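You operate a simulated robot arm through the tools that you are given. There is no shell and no other tool. Be economical: measure what you need, move in short steps, check, and stop when the job is done.

The job below is to be done with a simulated two-armed robot. You get a single attempt, and the scene is never put back.

Task
Change the wooden lamp's dead bulb for the yellow one.
Fine: switch off first; hold the lamp while you pull; dead bulb in the free cup of the bulb stand; switch on at the end.

It is judged by the outcome, as a careful person would: the job done as asked, and still so three seconds after it is handed in. It fails if anything else is knocked over, pushed out of place, dropped, spilled or broken.

Robot
Two 7-joint arms with two-finger parallel grippers on one trunk, on a base that drives. Base frame: it is fixed to the floor where the robot stands at the start and does not move with it; the origin is under the middle of the robot, x ahead of it, y to its left, z up. Readings come in m, degrees, newtons and seconds.
The left shoulder is at the start at [0.06, 0.143, 0.991], the right one opposite. With the tool pointing down near the work surface each hand reaches from about 0.32 to 0.74 m from the robot's upright axis, wherever it stands, measured 20 degrees to its own side. Places, roughly: grey bulb (6x6x10 cm) [0.6, 0, 1]; switch of the wooden lamp [0.5, 0, 0.8]; wooden lamp (8x15x16 cm) [0.5, 0, 0.8]. Payload 1.57 kg a hand.
The TCP of each hand is the grasp point between the finger pads, 0.03 m short of the fingertips. In the tool frame z runs along the fingers and y along their closing line. Largest opening 0.11 m; finger width 0.024, thickness 0.012; the body of the gripper, 0.048 by 0.112 m, starts 0.078 m behind the TCP.
Orientation is that of the tool frame in the base frame, as a unit quaternion [x, y, z, w]. With the fingers straight down and closing along the base's y, the tool's x points along the base's -x, its y along +y and its z along -z.

Tools
- The arms move only by the tool servo_tool. It takes "left_deltas", "right_deltas" or both (then of equal length, played together; a hand with none holds still); each is one flat list of numbers, 7 for each row, row after row: the shift along the tool's x, y, z in m, then the turn, a rotation vector about the tool's x, y, z in degrees, then the finger opening in m, from 0 to 0.11. In form: [dx, dy, dz, ax, ay, az, claw, dx, dy, dz, ax, ay, az, claw, ...]. A call has 1 to 12 rows; each row shifts and turns the commanded pose from where the row before left it, along the tool's axes as they then stand. A row lasts 0.2 s, in which the tool goes at most 0.05 m and 8.6 degrees; a call with a longer step from one row to the next is refused whole, and so is a gripper value outside its range. A pose out of reach is approached as far as the arm can. The call stops where the force on the tool passes 40 N (or 10 N more than at its start, if that is more) or the arm is blocked; 0.2 s more then pass. The fingers move at their own pace (about 0.045 m/s each) and stop on an object; they squeeze with about 39 N. The grip force told is the motor's: it shows also when the fingers shut on nothing. Time passes only in rows, and 0.2 s behind the last, so rows that do not move let the fingers close. It gives the time, the measured TCP pose, the force on the tool (base axes), the opening and the grip force at its end, in the units of the frame above (readings bear some noise), with the torque about the TCP (base axes, N m) and any sound that the robot's microphone picked up, and new pictures: "pictures" is both (left out), scene, wrist or none (wrist: the cameras of the hands that moved).
- Cameras (640 x 400 px; columns grow to the right, rows downward): "scene" is now at [0.0438, -0.0188, 1.6009]; the picture's right is [-0.25, -0.97, 0.00], its down [-0.74, 0.19, -0.65] and it looks along [0.63, -0.16, -0.76] (base axes); focal length 265 px, centre (320, 200). "left" rides on the left gripper at [0.07, -0.016, -0.141] in its tool frame; the picture's right is [0.23, 0.97, 0.00], its down [-0.86, 0.20, -0.48] and it looks along [-0.47, 0.11, 0.88] (tool axes); focal length 222 px, centre (320, 200). "right" rides on the right gripper at [0.07, 0.016, -0.141] in its tool frame; the picture's right is [-0.23, 0.97, 0.00], its down [-0.86, -0.20, -0.48] and it looks along [-0.47, -0.11, 0.88] (tool axes); focal length 222 px, centre (320, 200). There is no depth. A picture from a camera that has moved, and an enlarged one, comes with that camera's place and axes in the base frame and with its lens.
- raise_lower(by): slides the trunk up (or, below 0, down) by that many m; the arms and the scene camera ride with it, the base frame stays. It gives what a move gives, with no picture.
- steer(legs): drives the robot by 1 to 6 legs, each [ahead, left, turn to the left] in m, m and degrees, along the robot's own axes; the way and the turn of a leg run together, so that a leg with both is an arc; at most 1.5 m and 180 degrees a leg. The arms and the cameras ride along, it lands a little off, and it stops where it bumps. It gives what a move gives, and a new picture of the scene camera.
- pan_tilt(pan, tilt): turns the head with the scene camera to pan (to the left, within 86 degrees either way) and tilt (down, from -29 to 69), counted from straight ahead of the robot. It gives what a move gives, and a new picture of the scene camera.
- zoom(camera, box): a new picture of the part [left, top, right, bottom] of that camera's present view, enlarged. No time passes.
- close_job(): hands the job in; it is judged then, once.

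Go step by step. Nothing tells you exact positions but the pictures and the camera data: compare them with the known pose of the tool, close in by small moves and look again before you grip or let go. The budget is 120 turns and 260 pictures, counting those below and the enlarged ones. Unless the task says otherwise, let go and move clear before handing in, and close with one line.

The tools are called after "Call:" by a JSON object that holds its "name" and its "arguments". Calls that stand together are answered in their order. servo_tool: Moves the arms, as the interface text tells. Its arguments: {"type":"object","properties":{"left_deltas":{"type":"array","items":{"type":"number"}},"right_deltas":{"type":"array","items":{"type":"number"}},"pictures":{"type":"string","enum":["both","scene","wrist","none"]}},"required":[]} The other tools are called the same way: raise_lower (by) slides the trunk up or down; steer (legs) drives the base; pan_tilt (pan, tilt) turns the head that bears the scene camera; zoom (camera, box) takes an enlarged picture of a part of a camera's view; close_job () hands the job in.

At the start:

```text
time_s: 0.0
left_tcp_pos: [0.4603, 0.0266, 1.1468]
left_tool_rot: [0.001, 1.0, -0.001, 0.0]
left_contact_force: [0.9, -0.5, -0.1]
left_moment: [0.01, -0.04, -0.01]
left_grip_width: 0.11
left_gripper_force: 0.2
right_tcp_pos: [0.3779, -0.3552, 1.1774]
right_tool_rot: [-0.001, 1.0, 0.0, 0.0]
right_contact_force: [0.1, -0.3, -0.2]
right_moment: [0.02, -0.02, -0.01]
right_grip_width: 0.1099
right_gripper_force: 0.1
trunk travel left (down, up): [-0.59, 0.0]
robot x, y, heading: [0.0007, -0.0002, -0.0]
head pan, tilt: [-14.5, 49.8]
```

scene: 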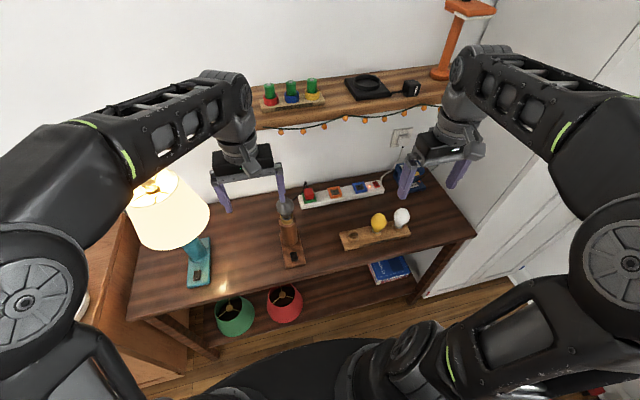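
right: 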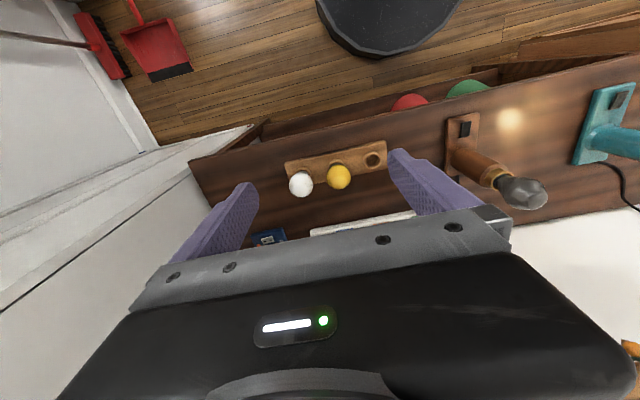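
left: 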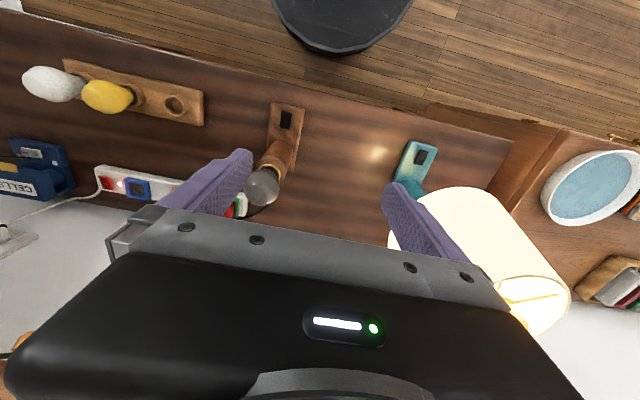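

I see the wooden lamp with a grey bulb in the middle of the table, and the bulb stand with an empty cup, the yellow and the white bulb to its right. I will enlarge both first.

Call:
{"name": "zoom", "arguments": {"camera": "scene", "box": [240, 170, 340, 280]}}

Call:
{"name": "zoom", "arguments": {"camera": "scene", "box": [330, 195, 420, 255]}}

Call:
{"name": "zoom", "arguments": {"camera": "left", "box": [220, 90, 340, 220]}}

Call:
{"name": "zoom", "arguments": {"camera": "right", "box": [270, 90, 570, 230]}}

```text
3.64 times, centred on (290, 225) of scene
camera zoom: at [0.0438, -0.0188, 1.6009], right [-0.25, -0.97, 0.0], down [-0.74, 0.19, -0.65], along [0.63, -0.16, -0.76], focal length 964 px, centre (429, 109)
```

zoom: 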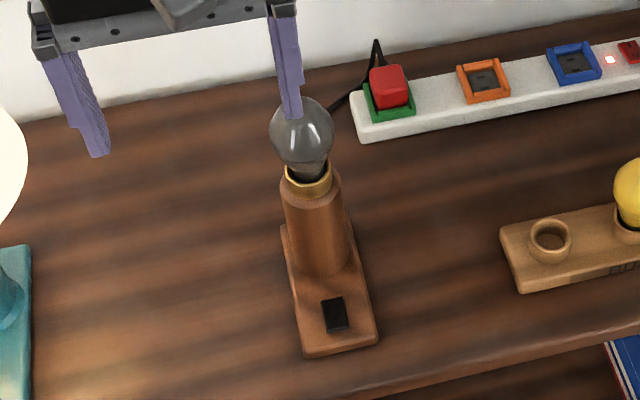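

```text
6.67 times, centred on (375, 225) of scene
camera zoom: at [0.0438, -0.0188, 1.6009], right [-0.25, -0.97, 0.0], down [-0.74, 0.19, -0.65], along [0.63, -0.16, -0.76], focal length 1767 px, centre (-47, 33)
```

zoom: 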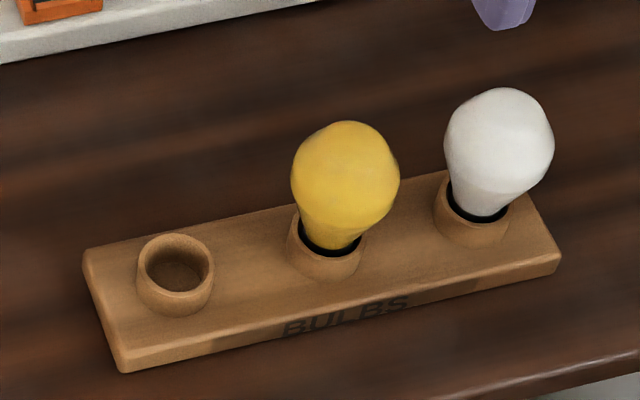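

```text
3.08 times, centred on (280, 155) of left
camera zoom: at [0.3897, 0.0095, 1.289], right [-0.23, 0.97, 0.0], down [0.86, 0.2, 0.48], along [0.47, 0.11, -0.88], focal length 684 px, centre (443, 338)
```

zoom: 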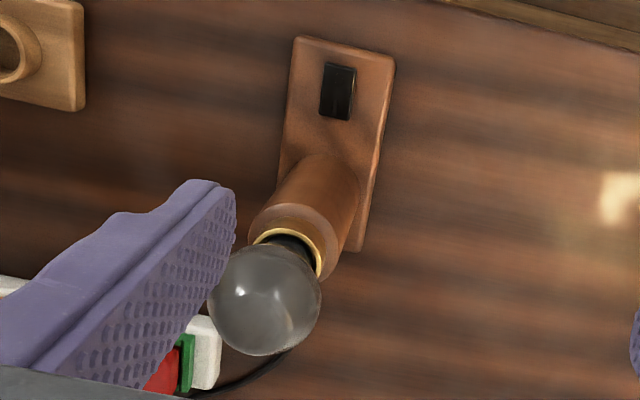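

```text
2.13 times, centred on (420, 160) of right
camera zoom: at [0.3083, -0.3377, 1.3193], right [0.23, 0.97, 0.0], down [0.86, -0.2, 0.48], along [0.47, -0.11, -0.88], focal length 474 px, centre (107, 285)
```

zoom: 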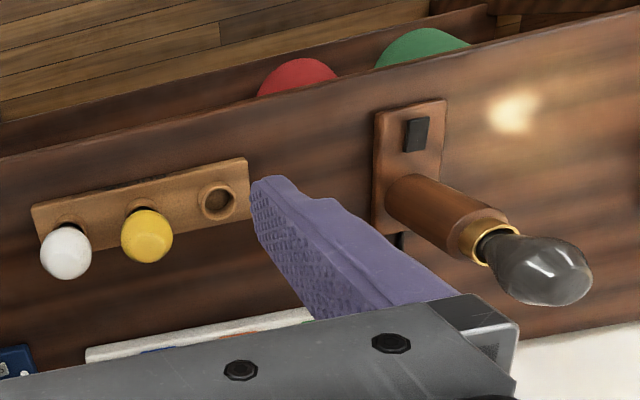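

The lamp stem is at about (0.538, -0.038) with the bulb centre at z≈1.00. The switch is at about (0.483, -0.041, 0.80), the yellow bulb at (0.504, -0.341, 0.868) and the empty cup at (0.502, -0.258). Next I look closely at the switch.

Call:
{"name": "zoom", "arguments": {"camera": "left", "box": [265, 95, 313, 135]}}

Call:
{"name": "zoom", "arguments": {"camera": "scene", "box": [278, 240, 310, 272]}}

Call:
{"name": "zoom", "arguments": {"camera": "scene", "box": [180, 230, 220, 290]}}

```text
10.00 times, centred on (289, 115) of left
camera zoom: at [0.3897, 0.0095, 1.289], right [-0.23, 0.97, 0.0], down [0.86, 0.2, 0.48], along [0.47, 0.11, -0.88], focal length 2221 px, centre (630, 1050)
```

zoom: 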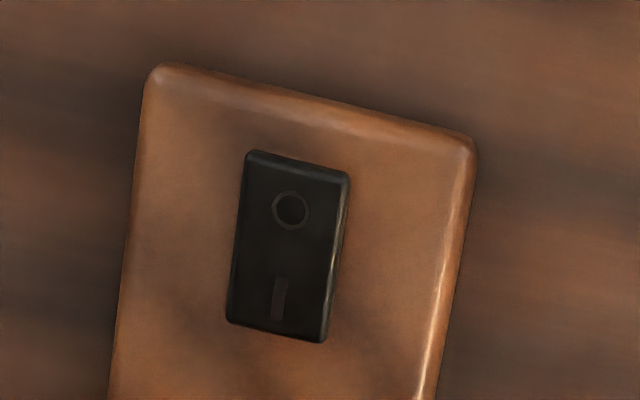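

```text
12.50 times, centred on (294, 256) of scene
camera zoom: at [0.0438, -0.0188, 1.6009], right [-0.25, -0.97, 0.0], down [-0.74, 0.19, -0.65], along [0.63, -0.16, -0.76], focal length 3313 px, centre (645, -500)
```

zoom: 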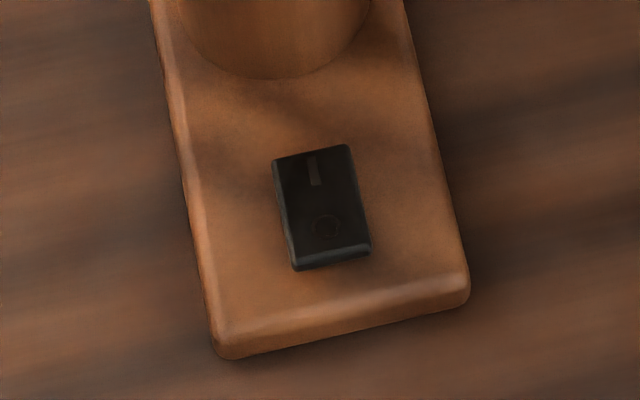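

```text
6.67 times, centred on (200, 260) of scene
camera zoom: at [0.0438, -0.0188, 1.6009], right [-0.25, -0.97, 0.0], down [-0.74, 0.19, -0.65], along [0.63, -0.16, -0.76], focal length 1767 px, centre (1120, -200)
```

zoom: 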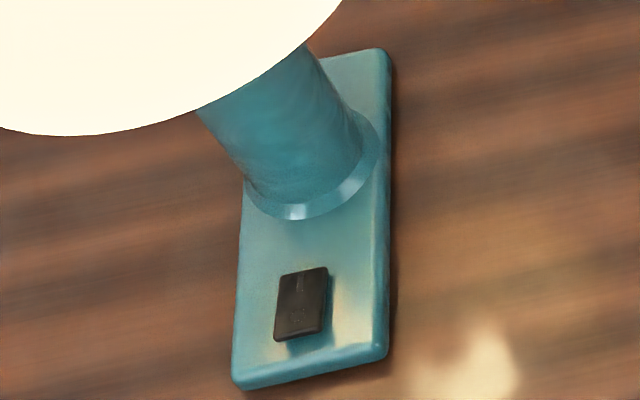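

The rocker's "O" half is the side nearest the robot, and that side stands proud, so the lamp is on. I close the left fingers and bring them above that half.

Call:
{"name": "servo_tool", "arguments": {"left_deltas": [-0.002, -0.034, 0, 0, 0, 0, 0, -0.002, -0.034, 0, 0, 0, 0, 0, 0, 0, 0, 0, 0, 0, 0, 0, 0, 0.043, 0, 0, 0, 0, 0, 0, 0.043, 0, 0, 0, 0, 0, 0, 0.043, 0, 0, 0, 0, 0, 0, 0.043, 0, 0, 0, 0, 0, 0, 0.043, 0, 0, 0, 0, 0, 0, 0.043, 0, 0, 0, 0, 0, 0, 0, 0, 0, 0, 0]}}

```text
time_s: 2.2
left_tcp_pos: [0.4649, -0.0426, 0.8881]
left_tool_rot: [0.001, 1.0, 0.0, 0.0]
left_contact_force: [-0.2, -1.0, 0.6]
left_moment: [-0.02, -0.02, 0.02]
left_grip_width: 0.0
left_gripper_force: 21.3
right_tcp_pos: [0.378, -0.355, 1.1787]
right_tool_rot: [-0.001, 1.0, -0.001, 0.0]
right_contact_force: [-0.6, 0.2, -0.2]
right_moment: [0.02, -0.03, -0.02]
right_grip_width: 0.1101
right_gripper_force: 0.0
trunk travel left (down, up): [-0.59, 0.0]
robot x, y, heading: [0.0009, -0.0019, -0.0]
head pan, tilt: [-14.5, 49.8]
camera scene: at [0.0433, -0.0186, 1.601], right [-0.25, -0.97, 0.0], down [-0.74, 0.19, -0.65], along [0.63, -0.16, -0.76], focal length 265 px, centre (320, 200)
camera left: at [0.3939, -0.0585, 1.0293], right [-0.23, 0.97, 0.0], down [0.85, 0.2, 0.48], along [0.47, 0.11, -0.88], focal length 222 px, centre (320, 200)
```

scene: 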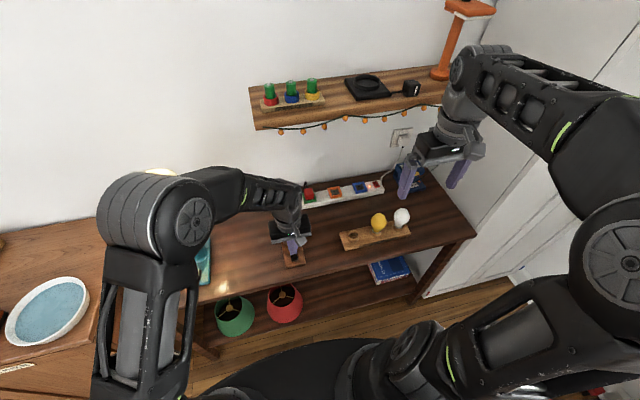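
left: 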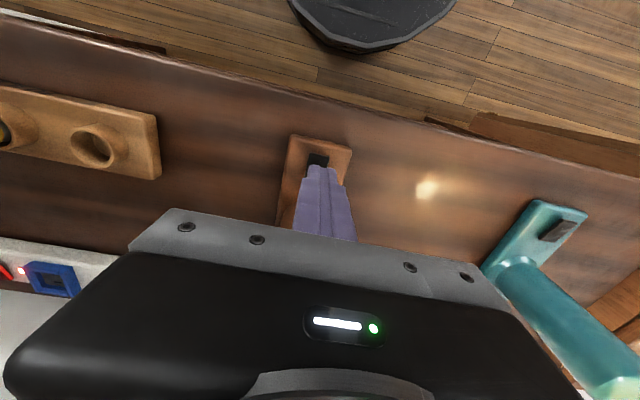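

Call:
{"name": "zoom", "arguments": {"camera": "left", "box": [270, 120, 370, 200]}}

Call:
{"name": "zoom", "arguments": {"camera": "scene", "box": [260, 190, 330, 270]}}

```text
5.00 times, centred on (320, 160) of left
camera zoom: at [0.3939, -0.0585, 1.0293], right [-0.23, 0.97, 0.0], down [0.85, 0.2, 0.48], along [0.47, 0.11, -0.88], focal length 1111 px, centre (320, 400)
```

zoom: 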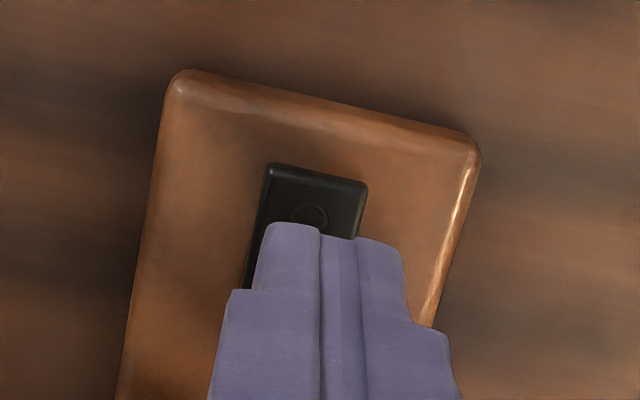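

```text
5.00 times, centred on (295, 230) of scene
camera zoom: at [0.0433, -0.0186, 1.601], right [-0.25, -0.97, 0.0], down [-0.74, 0.19, -0.65], along [0.63, -0.16, -0.76], focal length 1325 px, centre (445, 50)
```

zoom: 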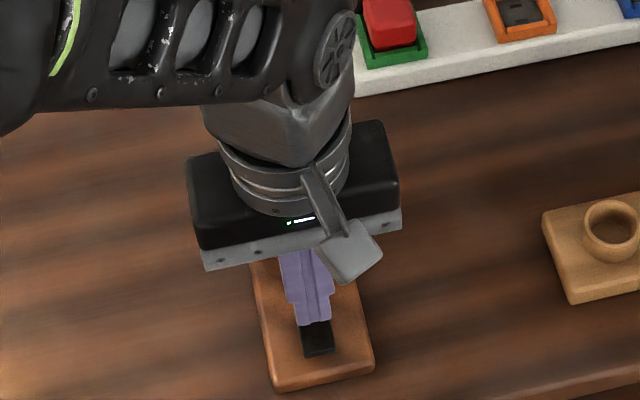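

The closed fingertips line up with the "O" half, at x≈0.471, y≈-0.043. I press down in small steps.

Call:
{"name": "servo_tool", "arguments": {"left_deltas": [0, 0, 0.02, 0, 0, 0, 0, 0, 0, 0.015, 0, 0, 0, 0, 0, 0, 0.005, 0, 0, 0, 0, 0, 0, 0.004, 0, 0, 0, 0, 0, 0, 0.003, 0, 0, 0, 0, 0, 0, 0.003, 0, 0, 0, 0], "pictures": "wrist"}}

```text
time_s: 3.6
left_tcp_pos: [0.464, -0.0412, 0.8393]
left_tool_rot: [0.0, 1.0, 0.0, 0.0]
left_contact_force: [0.2, -0.5, -0.4]
left_moment: [-0.02, 0.03, -0.01]
left_grip_width: 0.0
left_gripper_force: 21.5
right_tcp_pos: [0.3781, -0.3548, 1.1779]
right_tool_rot: [-0.001, 1.0, 0.0, 0.0]
right_contact_force: [-0.3, 0.2, 0.1]
right_moment: [0.03, 0.01, -0.03]
right_grip_width: 0.11
right_gripper_force: 0.1
trunk travel left (down, up): [-0.59, 0.0]
robot x, y, heading: [-0.001, 0.0052, -0.0]
head pan, tilt: [-14.5, 49.8]
camera left: at [0.3938, -0.058, 0.9806], right [-0.23, 0.97, 0.0], down [0.85, 0.2, 0.48], along [0.47, 0.11, -0.88], focal length 222 px, centre (320, 200)
```

left: 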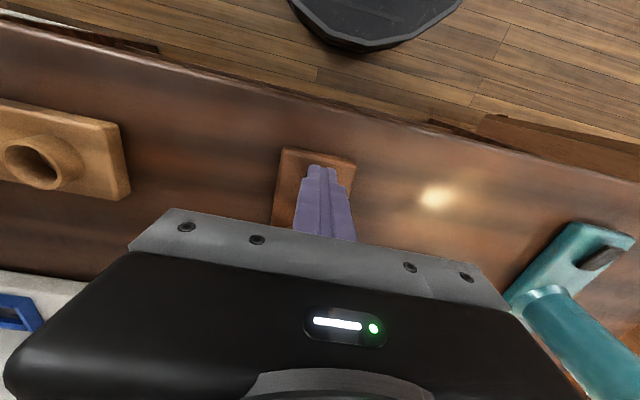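

Call:
{"name": "servo_tool", "arguments": {"left_deltas": [0, 0, 0.003, 0, 0, 0, 0, 0, 0, 0.003, 0, 0, 0, 0, 0, 0, 0.003, 0, 0, 0, 0, 0, 0, 0.002, 0, 0, 0, 0], "pictures": "none"}}

```text
time_s: 4.5
left_tcp_pos: [0.4646, -0.0417, 0.8353]
left_tool_rot: [-0.001, 1.0, -0.001, 0.002]
left_contact_force: [-11.1, 6.3, 24.8]
left_moment: [0.19, 0.0, 0.02]
left_grip_width: 0.0
left_gripper_force: 21.2
right_tcp_pos: [0.3754, -0.3543, 1.1796]
right_tool_rot: [-0.001, 1.0, 0.0, 0.001]
right_contact_force: [0.3, 1.0, -0.4]
right_moment: [0.0, 0.0, 0.0]
right_grip_width: 0.1098
right_gripper_force: 0.0
trunk travel left (down, up): [-0.59, 0.0]
robot x, y, heading: [-0.0031, -0.0014, -0.0]
head pan, tilt: [-14.5, 49.8]
heard: click
stopped in row 4 (left hand): the force on the tool passed its limit (the readings are from after the stop); the commanded pose is now the measured one
```

A click was heard as I pressed, at about 25 N. I lift off and check the rocker.

Call:
{"name": "servo_tool", "arguments": {"left_deltas": [0, 0, -0.02, 0, 0, 0, 0, 0, 0, -0.04, 0, 0, 0, 0, 0, 0, -0.045, 0, 0, 0, 0, 0.04, 0.03, -0.045, 0, 0, 0, 0, 0.04, 0.03, -0.045, 0, 0, 0, 0], "pictures": "both"}}

Call:
{"name": "zoom", "arguments": {"camera": "scene", "box": [278, 240, 310, 272]}}

```text
refused: row 4 steps farther than a row can; nothing moved
```

```text
12.50 times, centred on (294, 256) of scene
camera zoom: at [0.0406, -0.018, 1.6012], right [-0.25, -0.97, 0.0], down [-0.74, 0.19, -0.65], along [0.63, -0.16, -0.76], focal length 3313 px, centre (645, -500)
```

zoom: 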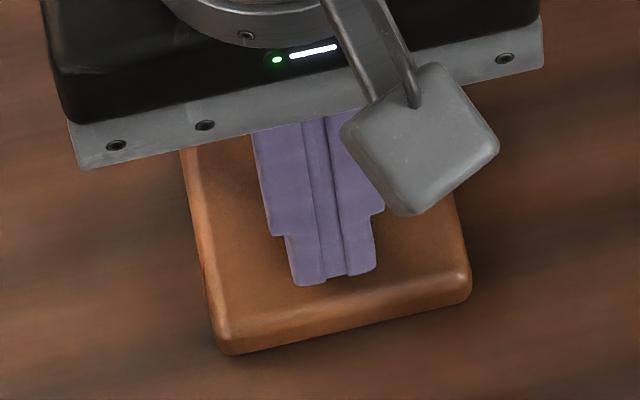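

My last row was too long, so nothing moved. I retreat again and start tilting the left hand for the grip on the stem, pointing forward and down from the front-left.

Call:
{"name": "servo_tool", "arguments": {"left_deltas": [0, 0, -0.045, 0, 0, 0, 0, 0, 0, -0.045, 0, 0, 0, 0, 0.03, 0.023, -0.03, 0, 0, 0, 0, 0.03, 0.02, -0.03, 0, 0, 0, 0, 0, 0, 0, 0, 0, 8.33, 0.06, 0, 0, 0, 0, 0, 8.33, 0.11, 0, 0, 0, 0, 0, 8.33, 0.11, 0, 0, 0, 0, -8.33, 0, 0.11, 0, 0, 0, 0, -8.33, 0, 0.11, 0, 0, 0, 0, -8.33, 0, 0.11, 0, 0, 0, 0, -8.33, 0, 0.11, 0, 0, 0, 0, -8.33, 0, 0.11]}}

Call:
{"name": "zoom", "arguments": {"camera": "scene", "box": [278, 240, 310, 272]}}

```text
time_s: 7.1
left_tcp_pos: [0.4174, 0.0023, 0.979]
left_tool_rot: [0.2, 0.921, -0.064, 0.328]
left_contact_force: [0.1, -0.7, 1.2]
left_moment: [-0.01, 0.05, 0.01]
left_grip_width: 0.1103
left_gripper_force: 0.1
left hand out of reach, approached as far as the arm can: row 12
right_tcp_pos: [0.3786, -0.3541, 1.1776]
right_tool_rot: [-0.001, 1.0, 0.0, -0.001]
right_contact_force: [0.2, -0.6, 0.5]
right_moment: [-0.01, 0.0, -0.02]
right_grip_width: 0.11
right_gripper_force: 0.1
trunk travel left (down, up): [-0.59, 0.0]
robot x, y, heading: [0.0012, 0.0024, 0.1]
head pan, tilt: [-14.5, 49.8]
camera scene: at [0.045, -0.0176, 1.6009], right [-0.25, -0.97, 0.0], down [-0.74, 0.19, -0.65], along [0.62, -0.16, -0.76], focal length 265 px, centre (320, 200)
camera left: at [0.2783, 0.0438, 1.0458], right [0.24, 0.96, -0.13], down [0.41, 0.02, 0.91], along [0.88, -0.27, -0.39], focal length 222 px, centre (320, 200)
```

scene: 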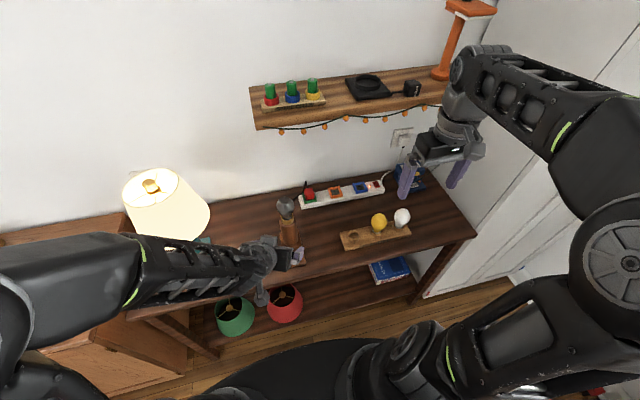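
left: 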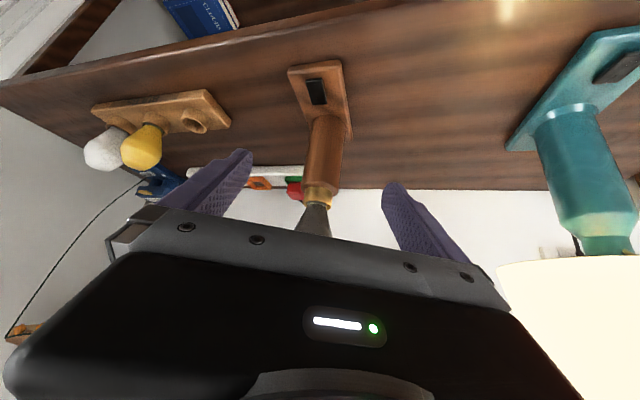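

```text
12.50 times, centred on (294, 256) of scene
camera zoom: at [0.045, -0.0176, 1.6009], right [-0.25, -0.97, 0.0], down [-0.74, 0.19, -0.65], along [0.62, -0.16, -0.76], focal length 3313 px, centre (645, -500)
```

zoom: 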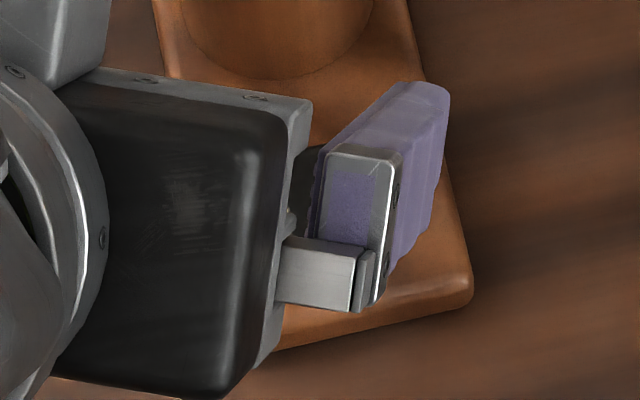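

The switch is pressed but still hidden. The left arm is folded too tightly to tilt further, so I back the base up 9 cm to give it room.

Call:
{"name": "steer", "arguments": {"legs": [[-0.09, 0, 0]]}}

Call:
{"name": "zoom", "arguments": {"camera": "scene", "box": [250, 160, 330, 260]}}

```text
time_s: 8.2
left_tcp_pos: [0.325, -0.0008, 0.9811]
left_tool_rot: [0.203, 0.919, -0.063, 0.331]
left_contact_force: [-0.6, -0.1, -0.6]
left_moment: [-0.01, -0.04, 0.01]
left_grip_width: 0.11
left_gripper_force: 0.1
right_tcp_pos: [0.287, -0.3551, 1.177]
right_tool_rot: [0.0, 1.0, 0.0, 0.001]
right_contact_force: [-0.3, -0.3, -0.9]
right_moment: [0.0, -0.03, -0.03]
right_grip_width: 0.11
right_gripper_force: 0.1
trunk travel left (down, up): [-0.59, 0.0]
robot x, y, heading: [-0.0899, -0.0025, -0.3]
head pan, tilt: [-14.5, 49.8]
camera scene: at [-0.0483, -0.0187, 1.601], right [-0.25, -0.97, 0.0], down [-0.74, 0.19, -0.65], along [0.63, -0.16, -0.76], focal length 265 px, centre (320, 200)
```

scene: 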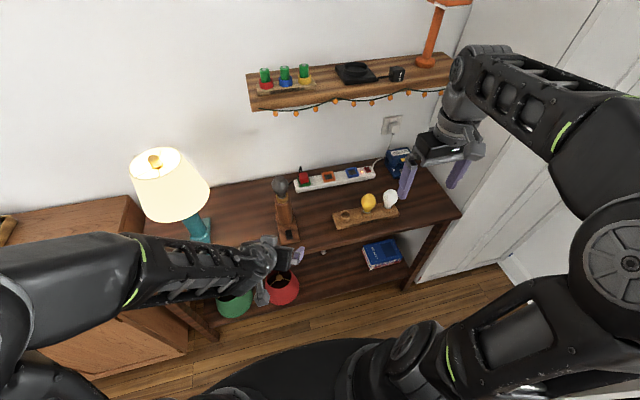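

```text
4.00 times, centred on (290, 210) of scene
camera zoom: at [-0.0483, -0.0187, 1.601], right [-0.25, -0.97, 0.0], down [-0.74, 0.19, -0.65], along [0.63, -0.16, -0.76], focal length 1060 px, centre (440, 160)
```

zoom: 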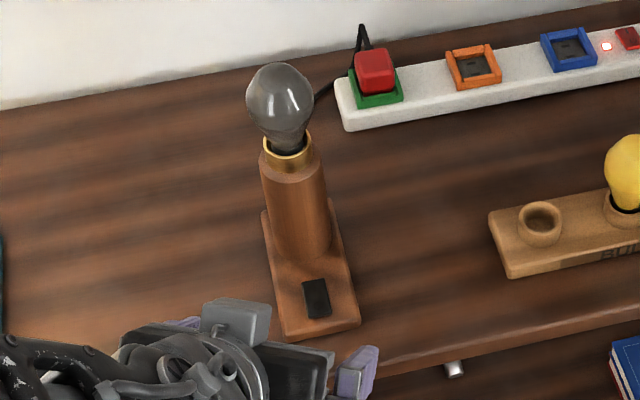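

Call:
{"name": "servo_tool", "arguments": {"left_deltas": [-0.0173, 0.0183, 0.0232, 0, 0, 0, 0.11, -0.0173, 0.0183, 0.0232, 0, 0, 0, 0.11, -0.0173, 0.0183, 0.0232, 0, 0, 0, 0.11, 0, 0, 0, 0, -8, 0, 0.11, 0, 0, 0, 0, -8, 0, 0.11]}}

Call:
{"name": "zoom", "arguments": {"camera": "scene", "box": [250, 160, 330, 260]}}

```text
time_s: 9.4
left_tcp_pos: [0.4273, 0.0133, 0.9619]
left_tool_rot: [0.191, 0.864, -0.091, 0.456]
left_contact_force: [0.8, -0.5, -0.1]
left_moment: [0.01, 0.01, 0.01]
left_grip_width: 0.11
left_gripper_force: 0.0
right_tcp_pos: [0.2882, -0.3554, 1.178]
right_tool_rot: [0.0, 1.0, -0.001, -0.001]
right_contact_force: [-0.2, 0.5, 1.1]
right_moment: [-0.02, 0.04, -0.01]
right_grip_width: 0.1101
right_gripper_force: 0.1
trunk travel left (down, up): [-0.59, 0.0]
robot x, y, heading: [-0.0919, -0.0011, -0.2]
head pan, tilt: [-14.5, 49.8]
camera scene: at [-0.0455, -0.0183, 1.601], right [-0.25, -0.97, 0.0], down [-0.74, 0.19, -0.65], along [0.62, -0.16, -0.76], focal length 265 px, centre (320, 200)
camera left: at [0.2766, 0.063, 0.9848], right [0.29, 0.94, -0.17], down [0.16, 0.13, 0.98], along [0.94, -0.31, -0.11], focal length 222 px, centre (320, 200)
```

scene: 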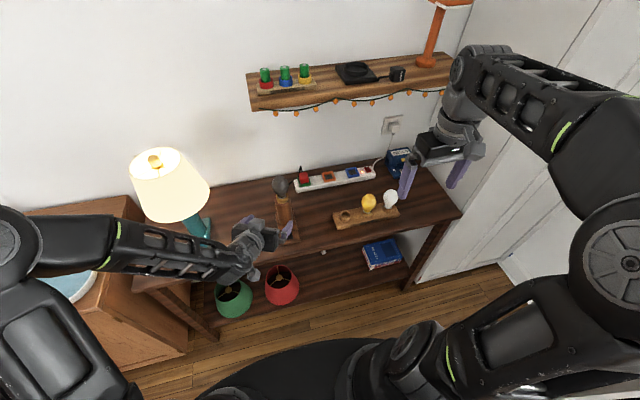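
left: 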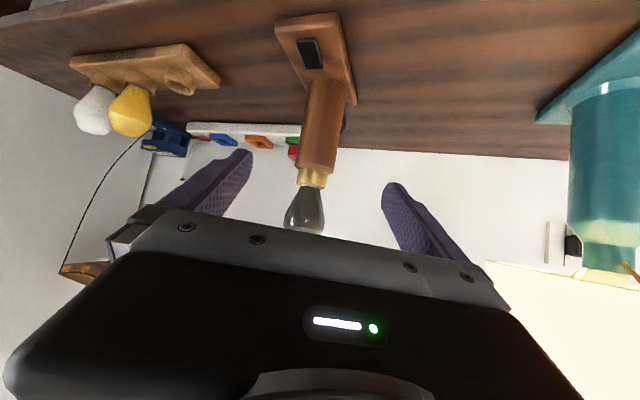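

```text
4.00 times, centred on (290, 210) of scene
camera zoom: at [-0.0455, -0.0183, 1.601], right [-0.25, -0.97, 0.0], down [-0.74, 0.19, -0.65], along [0.62, -0.16, -0.76], focal length 1060 px, centre (440, 160)
```

zoom: 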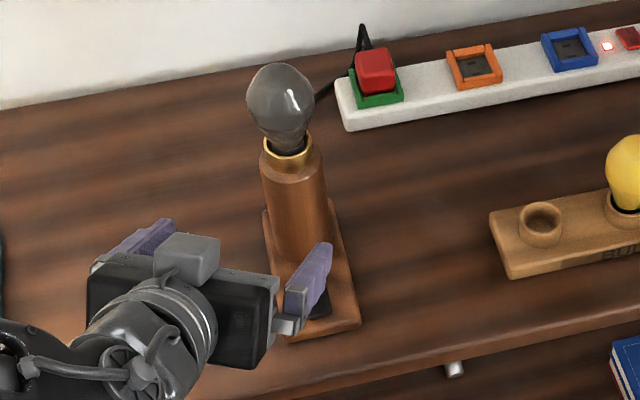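

The stem at about (0.538, -0.037) is centred between the open left fingers. I advance along the tool axis most of the way and check.

Call:
{"name": "servo_tool", "arguments": {"left_deltas": [0.003, -0.001, 0.03, 0, 0, 0, 0.11, 0.003, -0.001, 0.03, 0, 0, 0, 0.11, 0.002, -0.001, 0.03, 0, 0, 0, 0.11, 0, 0, 0.03, 0, 0, 0, 0.11]}}

Call:
{"name": "zoom", "arguments": {"camera": "scene", "box": [250, 160, 330, 260]}}

```text
time_s: 10.4
left_tcp_pos: [0.5121, -0.0257, 0.886]
left_tool_rot: [0.192, 0.865, -0.09, 0.454]
left_contact_force: [-0.1, -0.5, -0.2]
left_moment: [0.03, -0.01, 0.0]
left_grip_width: 0.11
left_gripper_force: 0.1
right_tcp_pos: [0.2869, -0.3551, 1.1772]
right_tool_rot: [0.0, 1.0, 0.0, 0.0]
right_contact_force: [0.0, -0.2, -0.2]
right_moment: [-0.03, 0.0, 0.03]
right_grip_width: 0.1101
right_gripper_force: 0.1
trunk travel left (down, up): [-0.59, 0.0]
robot x, y, heading: [-0.0913, -0.0023, -0.3]
head pan, tilt: [-14.5, 49.8]
camera scene: at [-0.0458, -0.0188, 1.601], right [-0.25, -0.97, 0.0], down [-0.74, 0.19, -0.65], along [0.62, -0.16, -0.76], focal length 265 px, centre (320, 200)
camera left: at [0.3625, 0.0232, 0.9089], right [0.29, 0.94, -0.17], down [0.16, 0.13, 0.98], along [0.94, -0.31, -0.12], focal length 222 px, centre (320, 200)
```

scene: 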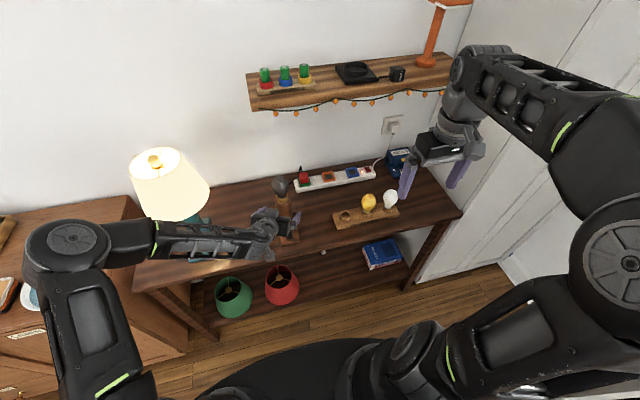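
left: 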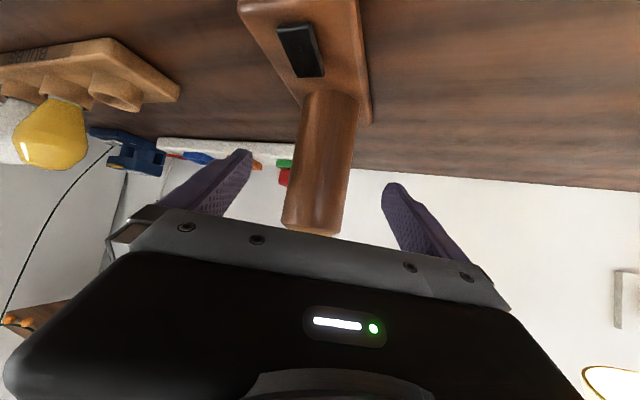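

```text
4.00 times, centred on (290, 210) of scene
camera zoom: at [-0.0458, -0.0188, 1.601], right [-0.25, -0.97, 0.0], down [-0.74, 0.19, -0.65], along [0.62, -0.16, -0.76], focal length 1060 px, centre (440, 160)
```

zoom: 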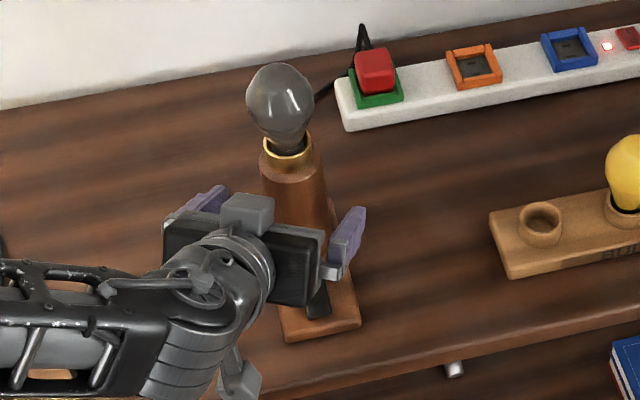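

Alignment is within a couple of millimetres. I advance the last 3.4 cm and close on the stem.

Call:
{"name": "servo_tool", "arguments": {"left_deltas": [0.002, -0.001, 0.018, 0, 0, 0, 0.11, 0.002, -0.001, 0.018, 0, 0, 0, 0.11, 0, 0, 0, 0, 0, 0, 0.07, 0, 0, 0, 0, 0, 0, 0.06, 0, 0, 0, 0, 0, 0, 0.04, 0, 0, 0, 0, 0, 0, 0.03, 0, 0, 0, 0, 0, 0, 0.03, 0, 0, 0, 0, 0, 0, 0.03]}}

Call:
{"name": "zoom", "arguments": {"camera": "scene", "box": [250, 160, 330, 260]}}

```text
time_s: 12.2
left_tcp_pos: [0.5362, -0.0394, 0.8624]
left_tool_rot: [0.193, 0.865, -0.092, 0.454]
left_contact_force: [2.0, 1.6, 1.0]
left_moment: [-0.07, 0.01, 0.03]
left_grip_width: 0.0526
left_gripper_force: 34.7
right_tcp_pos: [0.2886, -0.3561, 1.1781]
right_tool_rot: [0.001, 1.0, 0.001, 0.0]
right_contact_force: [0.3, 0.8, -0.5]
right_moment: [0.01, 0.02, -0.01]
right_grip_width: 0.11
right_gripper_force: 0.0
trunk travel left (down, up): [-0.59, 0.0]
robot x, y, heading: [-0.0904, 0.0, -0.1]
head pan, tilt: [-14.5, 49.8]
camera scene: at [-0.0461, -0.0183, 1.6009], right [-0.25, -0.97, 0.0], down [-0.74, 0.19, -0.65], along [0.62, -0.16, -0.76], focal length 265 px, centre (320, 200)
camera left: at [0.3862, 0.0105, 0.886], right [0.29, 0.94, -0.17], down [0.16, 0.13, 0.98], along [0.94, -0.31, -0.12], focal length 222 px, centre (320, 200)
```

scene: 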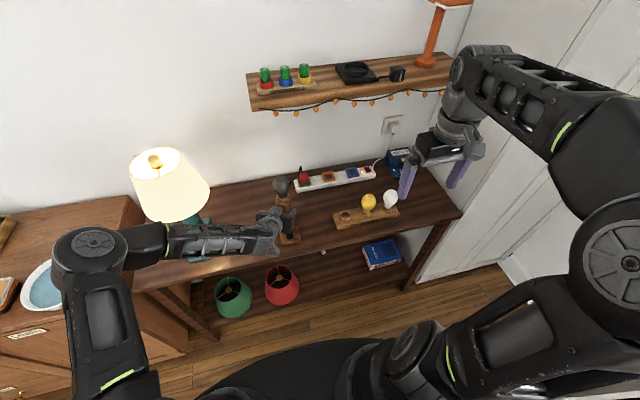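
left: 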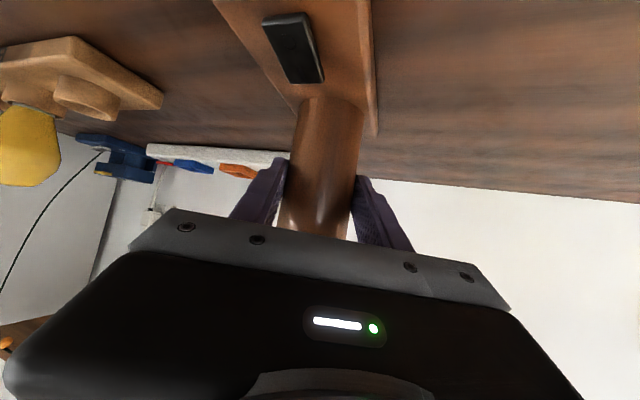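

```text
4.00 times, centred on (290, 210) of scene
camera zoom: at [-0.0461, -0.0183, 1.6009], right [-0.25, -0.97, 0.0], down [-0.74, 0.19, -0.65], along [0.62, -0.16, -0.76], focal length 1060 px, centre (440, 160)
```

zoom: 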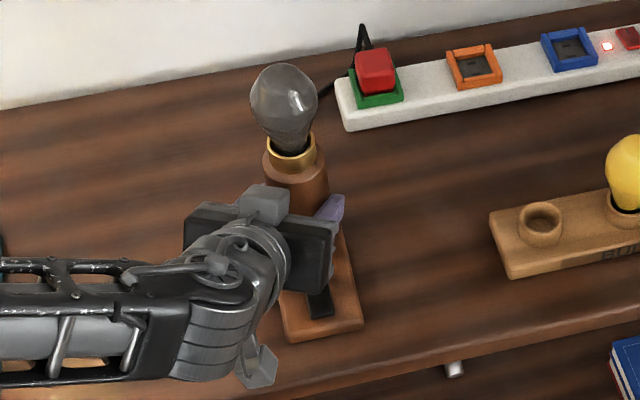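

The stem is held (opening 52.6 mm, grip 35 N). Next I turn the right hand 90° so that its fingers close along x, clear of the neighbouring bulbs.

Call:
{"name": "servo_tool", "arguments": {"right_deltas": [0, 0, 0, 0, 0, -8.18, 0.11, 0, 0, 0, 0, 0, -8.18, 0.11, 0, 0, 0, 0, 0, -8.18, 0.11, 0, 0, 0, 0, 0, -8.18, 0.11, 0, 0, 0, 0, 0, -8.18, 0.11, 0, 0, 0, 0, 0, -8.18, 0.11, 0, 0, 0, 0, 0, -8.18, 0.11, 0, 0, 0, 0, 0, -8.18, 0.11, 0, 0, 0, 0, 0, -8.18, 0.11, 0, 0, 0, 0, 0, -8.18, 0.11, 0, 0, 0, 0, 0, -8.2, 0.11], "pictures": "none"}}

```text
time_s: 14.6
left_tcp_pos: [0.5352, -0.0396, 0.8627]
left_tool_rot: [0.192, 0.865, -0.091, 0.454]
left_contact_force: [3.7, -2.9, 4.2]
left_moment: [-0.52, 0.23, 0.28]
left_grip_width: 0.0524
left_gripper_force: 39.5
right_tcp_pos: [0.2861, -0.3559, 1.1768]
right_tool_rot: [0.708, -0.706, 0.001, 0.0]
right_contact_force: [0.5, 0.7, 0.4]
right_moment: [0.02, -0.02, 0.0]
right_grip_width: 0.1102
right_gripper_force: 0.0
trunk travel left (down, up): [-0.59, 0.0]
robot x, y, heading: [-0.0896, 0.0002, -0.1]
head pan, tilt: [-14.5, 49.8]
```

Call:
{"name": "servo_tool", "arguments": {"right_deltas": [-0.0349, -0.0278, 0.002, 0, 0, 0, 0.11, -0.0349, -0.0278, 0.002, 0, 0, 0, 0.11, -0.0349, -0.0278, 0.002, 0, 0, 0, 0.11, -0.0349, -0.0278, 0.002, 0, 0, 0, 0.11, -0.0349, -0.0278, 0.002, 0, 0, 0, 0.11, -0.0349, -0.0278, 0.002, 0, 0, 0, 0.11, -0.0349, -0.0278, 0.002, 0, 0, 0, 0.11, -0.0349, -0.0278, 0.002, 0, 0, 0, 0.11, -0.0349, -0.0278, 0.002, 0, 0, 0, 0.11]}}

Call:
{"name": "zoom", "arguments": {"camera": "scene", "box": [250, 130, 346, 250]}}

```text
time_s: 16.6
left_tcp_pos: [0.5357, -0.0391, 0.8637]
left_tool_rot: [0.192, 0.865, -0.092, 0.455]
left_contact_force: [1.2, 1.5, 5.5]
left_moment: [-0.25, 0.45, -0.32]
left_grip_width: 0.0518
left_gripper_force: 38.9
right_tcp_pos: [0.4864, -0.0473, 1.1114]
right_tool_rot: [0.708, -0.706, 0.003, -0.003]
right_contact_force: [-0.9, 1.1, -0.3]
right_moment: [0.03, -0.01, 0.02]
right_grip_width: 0.1099
right_gripper_force: 0.0
right hand out of reach, approached as far as the arm can: row 6, 7, 8, 9
trunk travel left (down, up): [-0.59, 0.0]
robot x, y, heading: [-0.0949, -0.0035, -0.2]
head pan, tilt: [-14.5, 49.8]
camera scene: at [-0.0464, -0.0179, 1.601], right [-0.25, -0.97, 0.0], down [-0.74, 0.19, -0.65], along [0.62, -0.16, -0.76], focal length 265 px, centre (320, 200)
camera right: at [0.4689, -0.1158, 1.2525], right [-0.97, 0.23, -0.01], down [0.2, 0.85, 0.48], along [0.12, 0.47, -0.88], focal length 222 px, centre (320, 200)
```

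scene: 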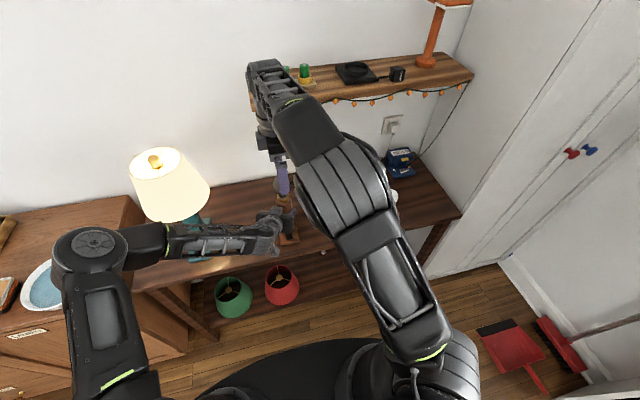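
right: 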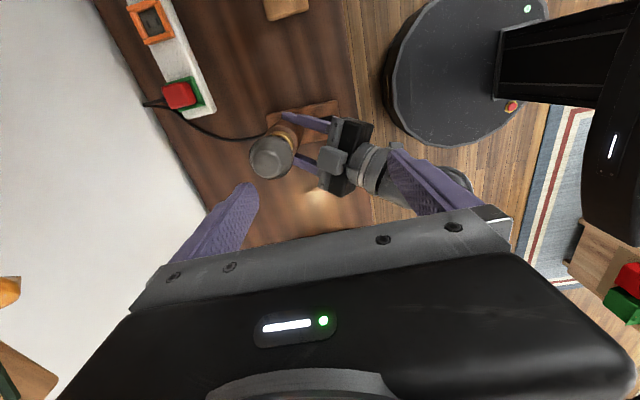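

```text
3.33 times, centred on (298, 190) of scene
camera zoom: at [-0.0464, -0.0179, 1.601], right [-0.25, -0.97, 0.0], down [-0.74, 0.19, -0.65], along [0.62, -0.16, -0.76], focal length 883 px, centre (393, 233)
```

zoom: 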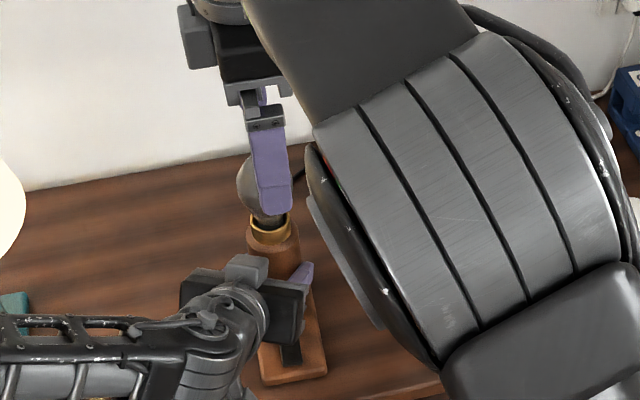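

At this height the right arm cannot reach the bulb from the backed-up base. I retract the right hand and release the stem, drawing the left hand straight back. Then I will drive forward again so both arms reach.

Call:
{"name": "servo_tool", "arguments": {"right_deltas": [0.04, 0.024, 0, 0, 0, 0, 0.11, 0.04, 0.024, 0, 0, 0, 0, 0.11, 0.04, 0.024, 0, 0, 0, 0, 0.11, 0.04, 0.024, 0, 0, 0, 0, 0.11, 0.04, 0.024, 0, 0, 0, 0, 0.11, 0, 0, 0, 0, 0, 0, 0.11, 0, 0, 0, 0, 0, 0, 0.11, 0, 0, 0, 0, 0, 0, 0.11], "left_deltas": [0, 0, 0, 0, 0, 0, 0.07, 0, 0, 0, 0, 0, 0, 0.09, 0, 0, 0, 0, 0, 0, 0.11, 0, 0, 0, 0, 0, 0, 0.11, 0, 0, 0, 0, 0, 0, 0.11, 0.0136, -0.011, -0.02, 0, 0, 0, 0.11, 0.0136, -0.011, -0.02, 0, 0, 0, 0.11, 0.0136, -0.011, -0.02, 0, 0, 0, 0.11]}}

```text
time_s: 18.4
left_tcp_pos: [0.4677, -0.0368, 0.8644]
left_tool_rot: [0.193, 0.866, -0.091, 0.453]
left_contact_force: [-1.0, -0.2, 0.1]
left_moment: [-0.02, 0.02, -0.01]
left_grip_width: 0.1099
left_gripper_force: 0.0
left hand out of reach, approached as far as the arm can: row 8
right_tcp_pos: [0.3656, -0.2462, 1.1079]
right_tool_rot: [-0.707, 0.707, -0.001, -0.001]
right_contact_force: [0.0, -0.4, 0.2]
right_moment: [-0.03, 0.03, 0.04]
right_grip_width: 0.11
right_gripper_force: 0.0
trunk travel left (down, up): [-0.59, 0.0]
robot x, y, heading: [-0.0866, -0.0009, -0.2]
head pan, tilt: [-14.5, 49.8]
camera scene: at [-0.0461, -0.0183, 1.601], right [-0.25, -0.97, 0.0], down [-0.74, 0.19, -0.65], along [0.62, -0.16, -0.76], focal length 265 px, centre (320, 200)
camera right: at [0.3488, -0.3153, 1.2499], right [-0.97, 0.23, 0.0], down [0.2, 0.86, 0.48], along [0.11, 0.47, -0.88], focal length 222 px, centre (320, 200)
camera left: at [0.3179, 0.012, 0.8881], right [0.29, 0.94, -0.17], down [0.16, 0.13, 0.98], along [0.94, -0.31, -0.12], focal length 222 px, centre (320, 200)
```

scene: 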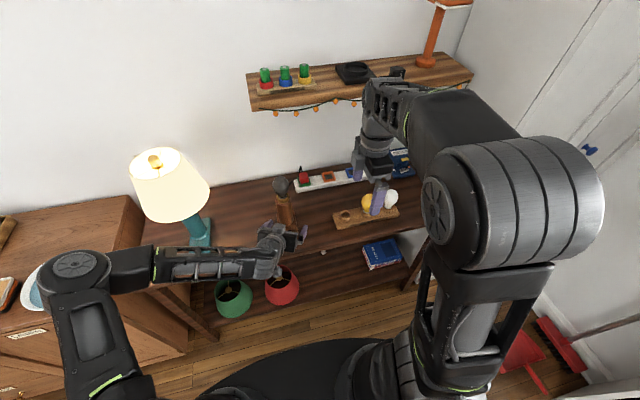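
right: 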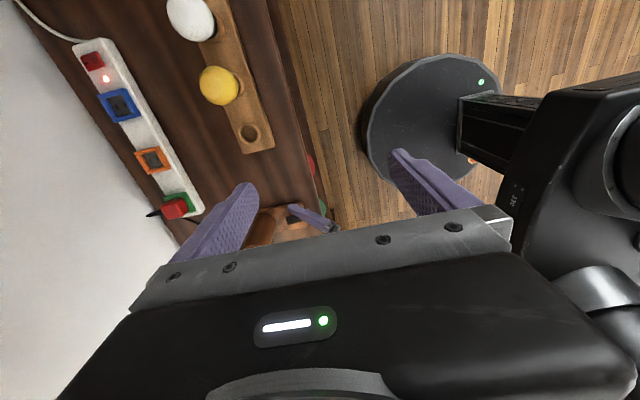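
left: 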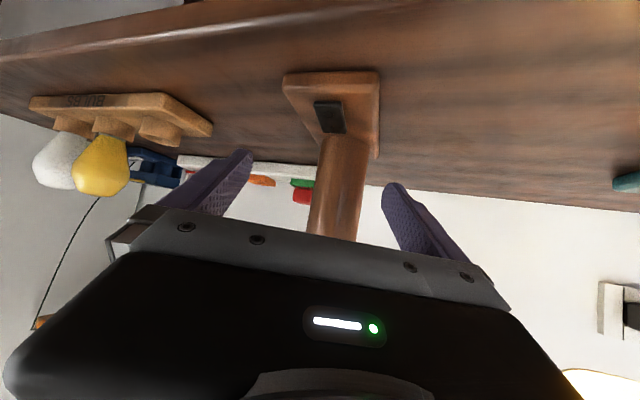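

The left arm is at its near limit now. Driving forward 6.8 cm should bring the open fingers exactly around the stem and put the bulb within the right hand's reach.

Call:
{"name": "steer", "arguments": {"legs": [[0.068, -0.003, 0]]}}

Call:
{"name": "servo_tool", "arguments": {"left_deltas": [0, 0, 0, 0, 0, 0, 0.11], "pictures": "wrist"}}

Call:
{"name": "zoom", "arguments": {"camera": "scene", "box": [250, 160, 350, 270]}}

```text
time_s: 19.4
left_tcp_pos: [0.5369, -0.0401, 0.8634]
left_tool_rot: [0.192, 0.866, -0.091, 0.452]
left_contact_force: [1.0, 0.2, -0.4]
left_moment: [0.01, -0.02, 0.0]
left_grip_width: 0.1099
left_gripper_force: 0.0
right_tcp_pos: [0.4347, -0.2497, 1.1071]
right_tool_rot: [0.707, -0.707, 0.0, 0.001]
right_contact_force: [-0.1, 0.4, -1.0]
right_moment: [0.01, 0.03, -0.01]
right_grip_width: 0.1099
right_gripper_force: 0.1
trunk travel left (down, up): [-0.59, 0.0]
robot x, y, heading: [-0.0193, -0.0009, -0.4]
head pan, tilt: [-14.5, 49.8]
camera scene: at [0.0237, -0.0219, 1.6008], right [-0.25, -0.97, 0.0], down [-0.74, 0.19, -0.64], along [0.62, -0.16, -0.76], focal length 265 px, centre (320, 200)
```

scene: 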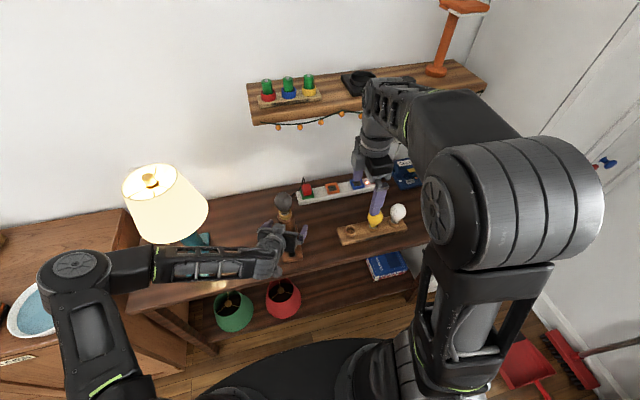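

```text
time_s: 19.8
left_tcp_pos: [0.5354, -0.0397, 0.8644]
left_tool_rot: [0.192, 0.866, -0.09, 0.453]
left_contact_force: [0.0, 0.5, 1.1]
left_moment: [0.01, 0.02, 0.0]
left_grip_width: 0.1099
left_gripper_force: 0.0
right_tcp_pos: [0.4326, -0.2502, 1.1081]
right_tool_rot: [-0.707, 0.707, -0.001, -0.001]
right_contact_force: [0.0, 0.3, 0.0]
right_moment: [-0.01, 0.04, 0.0]
right_grip_width: 0.1098
right_gripper_force: 0.1
trunk travel left (down, up): [-0.59, 0.0]
robot x, y, heading: [-0.0224, -0.0023, -0.1]
head pan, tilt: [-14.5, 49.8]
camera left: at [0.3861, 0.0086, 0.8879], right [0.29, 0.94, -0.17], down [0.16, 0.13, 0.98], along [0.94, -0.31, -0.12], focal length 222 px, centre (320, 200)
```

left: 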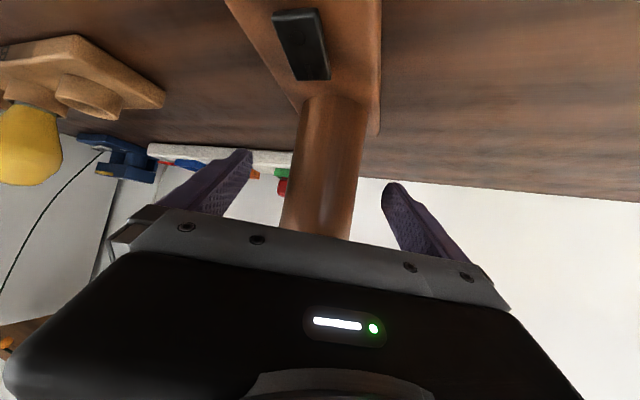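

```text
3.64 times, centred on (300, 215) of scene
camera zoom: at [0.0221, -0.0218, 1.6009], right [-0.25, -0.97, 0.0], down [-0.74, 0.19, -0.65], along [0.62, -0.16, -0.76], focal length 964 px, centre (393, 146)
```

zoom: 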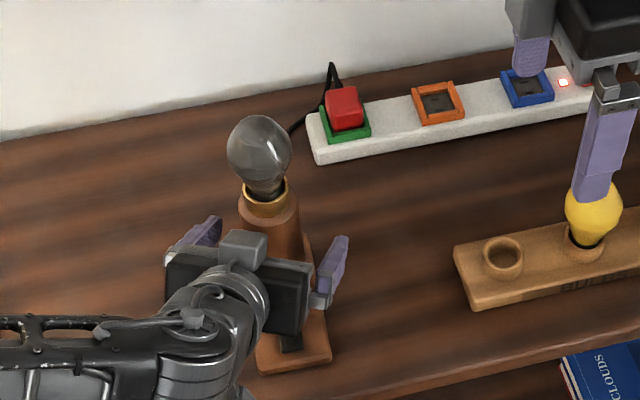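

The fingers straddle the stem well. I check the right hand's reach above the bulb before closing the left.

Call:
{"name": "servo_tool", "arguments": {"right_deltas": [-0.0347, -0.0175, -0.001, 0, 0, 0, 0.11, -0.0347, -0.0175, -0.001, 0, 0, 0, 0.11, -0.0347, -0.0175, -0.001, 0, 0, 0, 0.11, -0.0347, -0.0175, -0.001, 0, 0, 0, 0.11, -0.0347, -0.0175, -0.001, 0, 0, 0, 0.11, -0.0347, -0.0175, -0.001, 0, 0, 0, 0.11]}}

Call:
{"name": "zoom", "arguments": {"camera": "scene", "box": [250, 130, 346, 250]}}

```text
time_s: 21.2
left_tcp_pos: [0.5355, -0.0412, 0.8644]
left_tool_rot: [0.193, 0.865, -0.091, 0.454]
left_contact_force: [0.1, 0.6, -0.3]
left_moment: [0.01, -0.02, 0.01]
left_grip_width: 0.1098
left_gripper_force: 0.1
right_tcp_pos: [0.5391, -0.0433, 1.1124]
right_tool_rot: [-0.707, 0.708, 0.001, -0.001]
right_contact_force: [0.0, 0.1, 0.1]
right_moment: [-0.01, 0.0, 0.0]
right_grip_width: 0.11
right_gripper_force: 0.0
trunk travel left (down, up): [-0.59, 0.0]
robot x, y, heading: [-0.018, -0.0032, 0.1]
head pan, tilt: [-14.5, 49.8]
camera scene: at [0.0223, -0.0223, 1.6009], right [-0.25, -0.97, 0.0], down [-0.74, 0.19, -0.65], along [0.62, -0.16, -0.76], focal length 265 px, centre (320, 200)
camera right: at [0.5228, -0.1118, 1.2542], right [-0.97, 0.23, 0.0], down [0.2, 0.85, 0.48], along [0.11, 0.47, -0.88], focal length 222 px, centre (320, 200)
```

scene: 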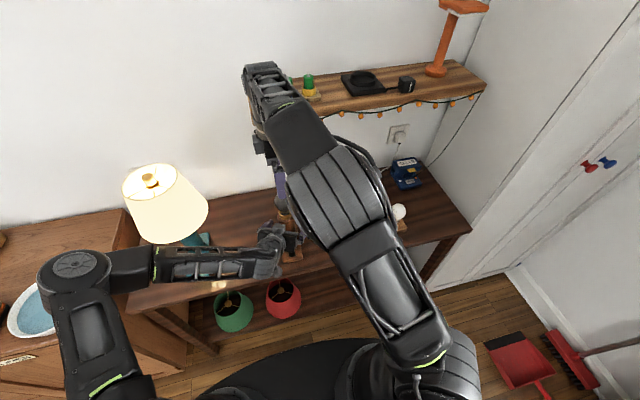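
right: 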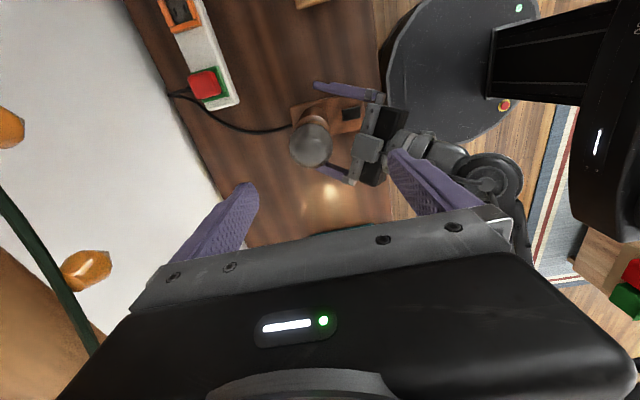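

```text
3.33 times, centred on (298, 190) of scene
camera zoom: at [0.0223, -0.0223, 1.6009], right [-0.25, -0.97, 0.0], down [-0.74, 0.19, -0.65], along [0.62, -0.16, -0.76], focal length 883 px, centre (393, 233)
```

zoom: 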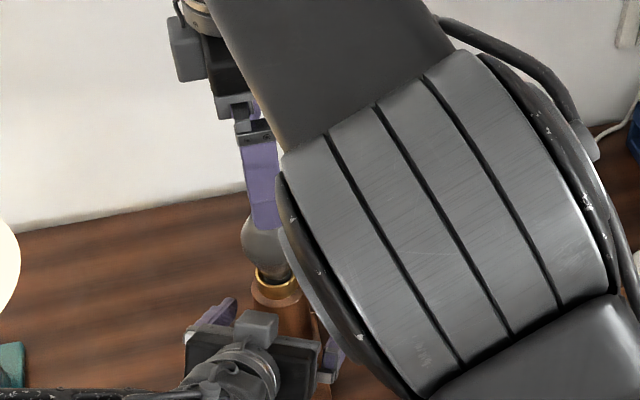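

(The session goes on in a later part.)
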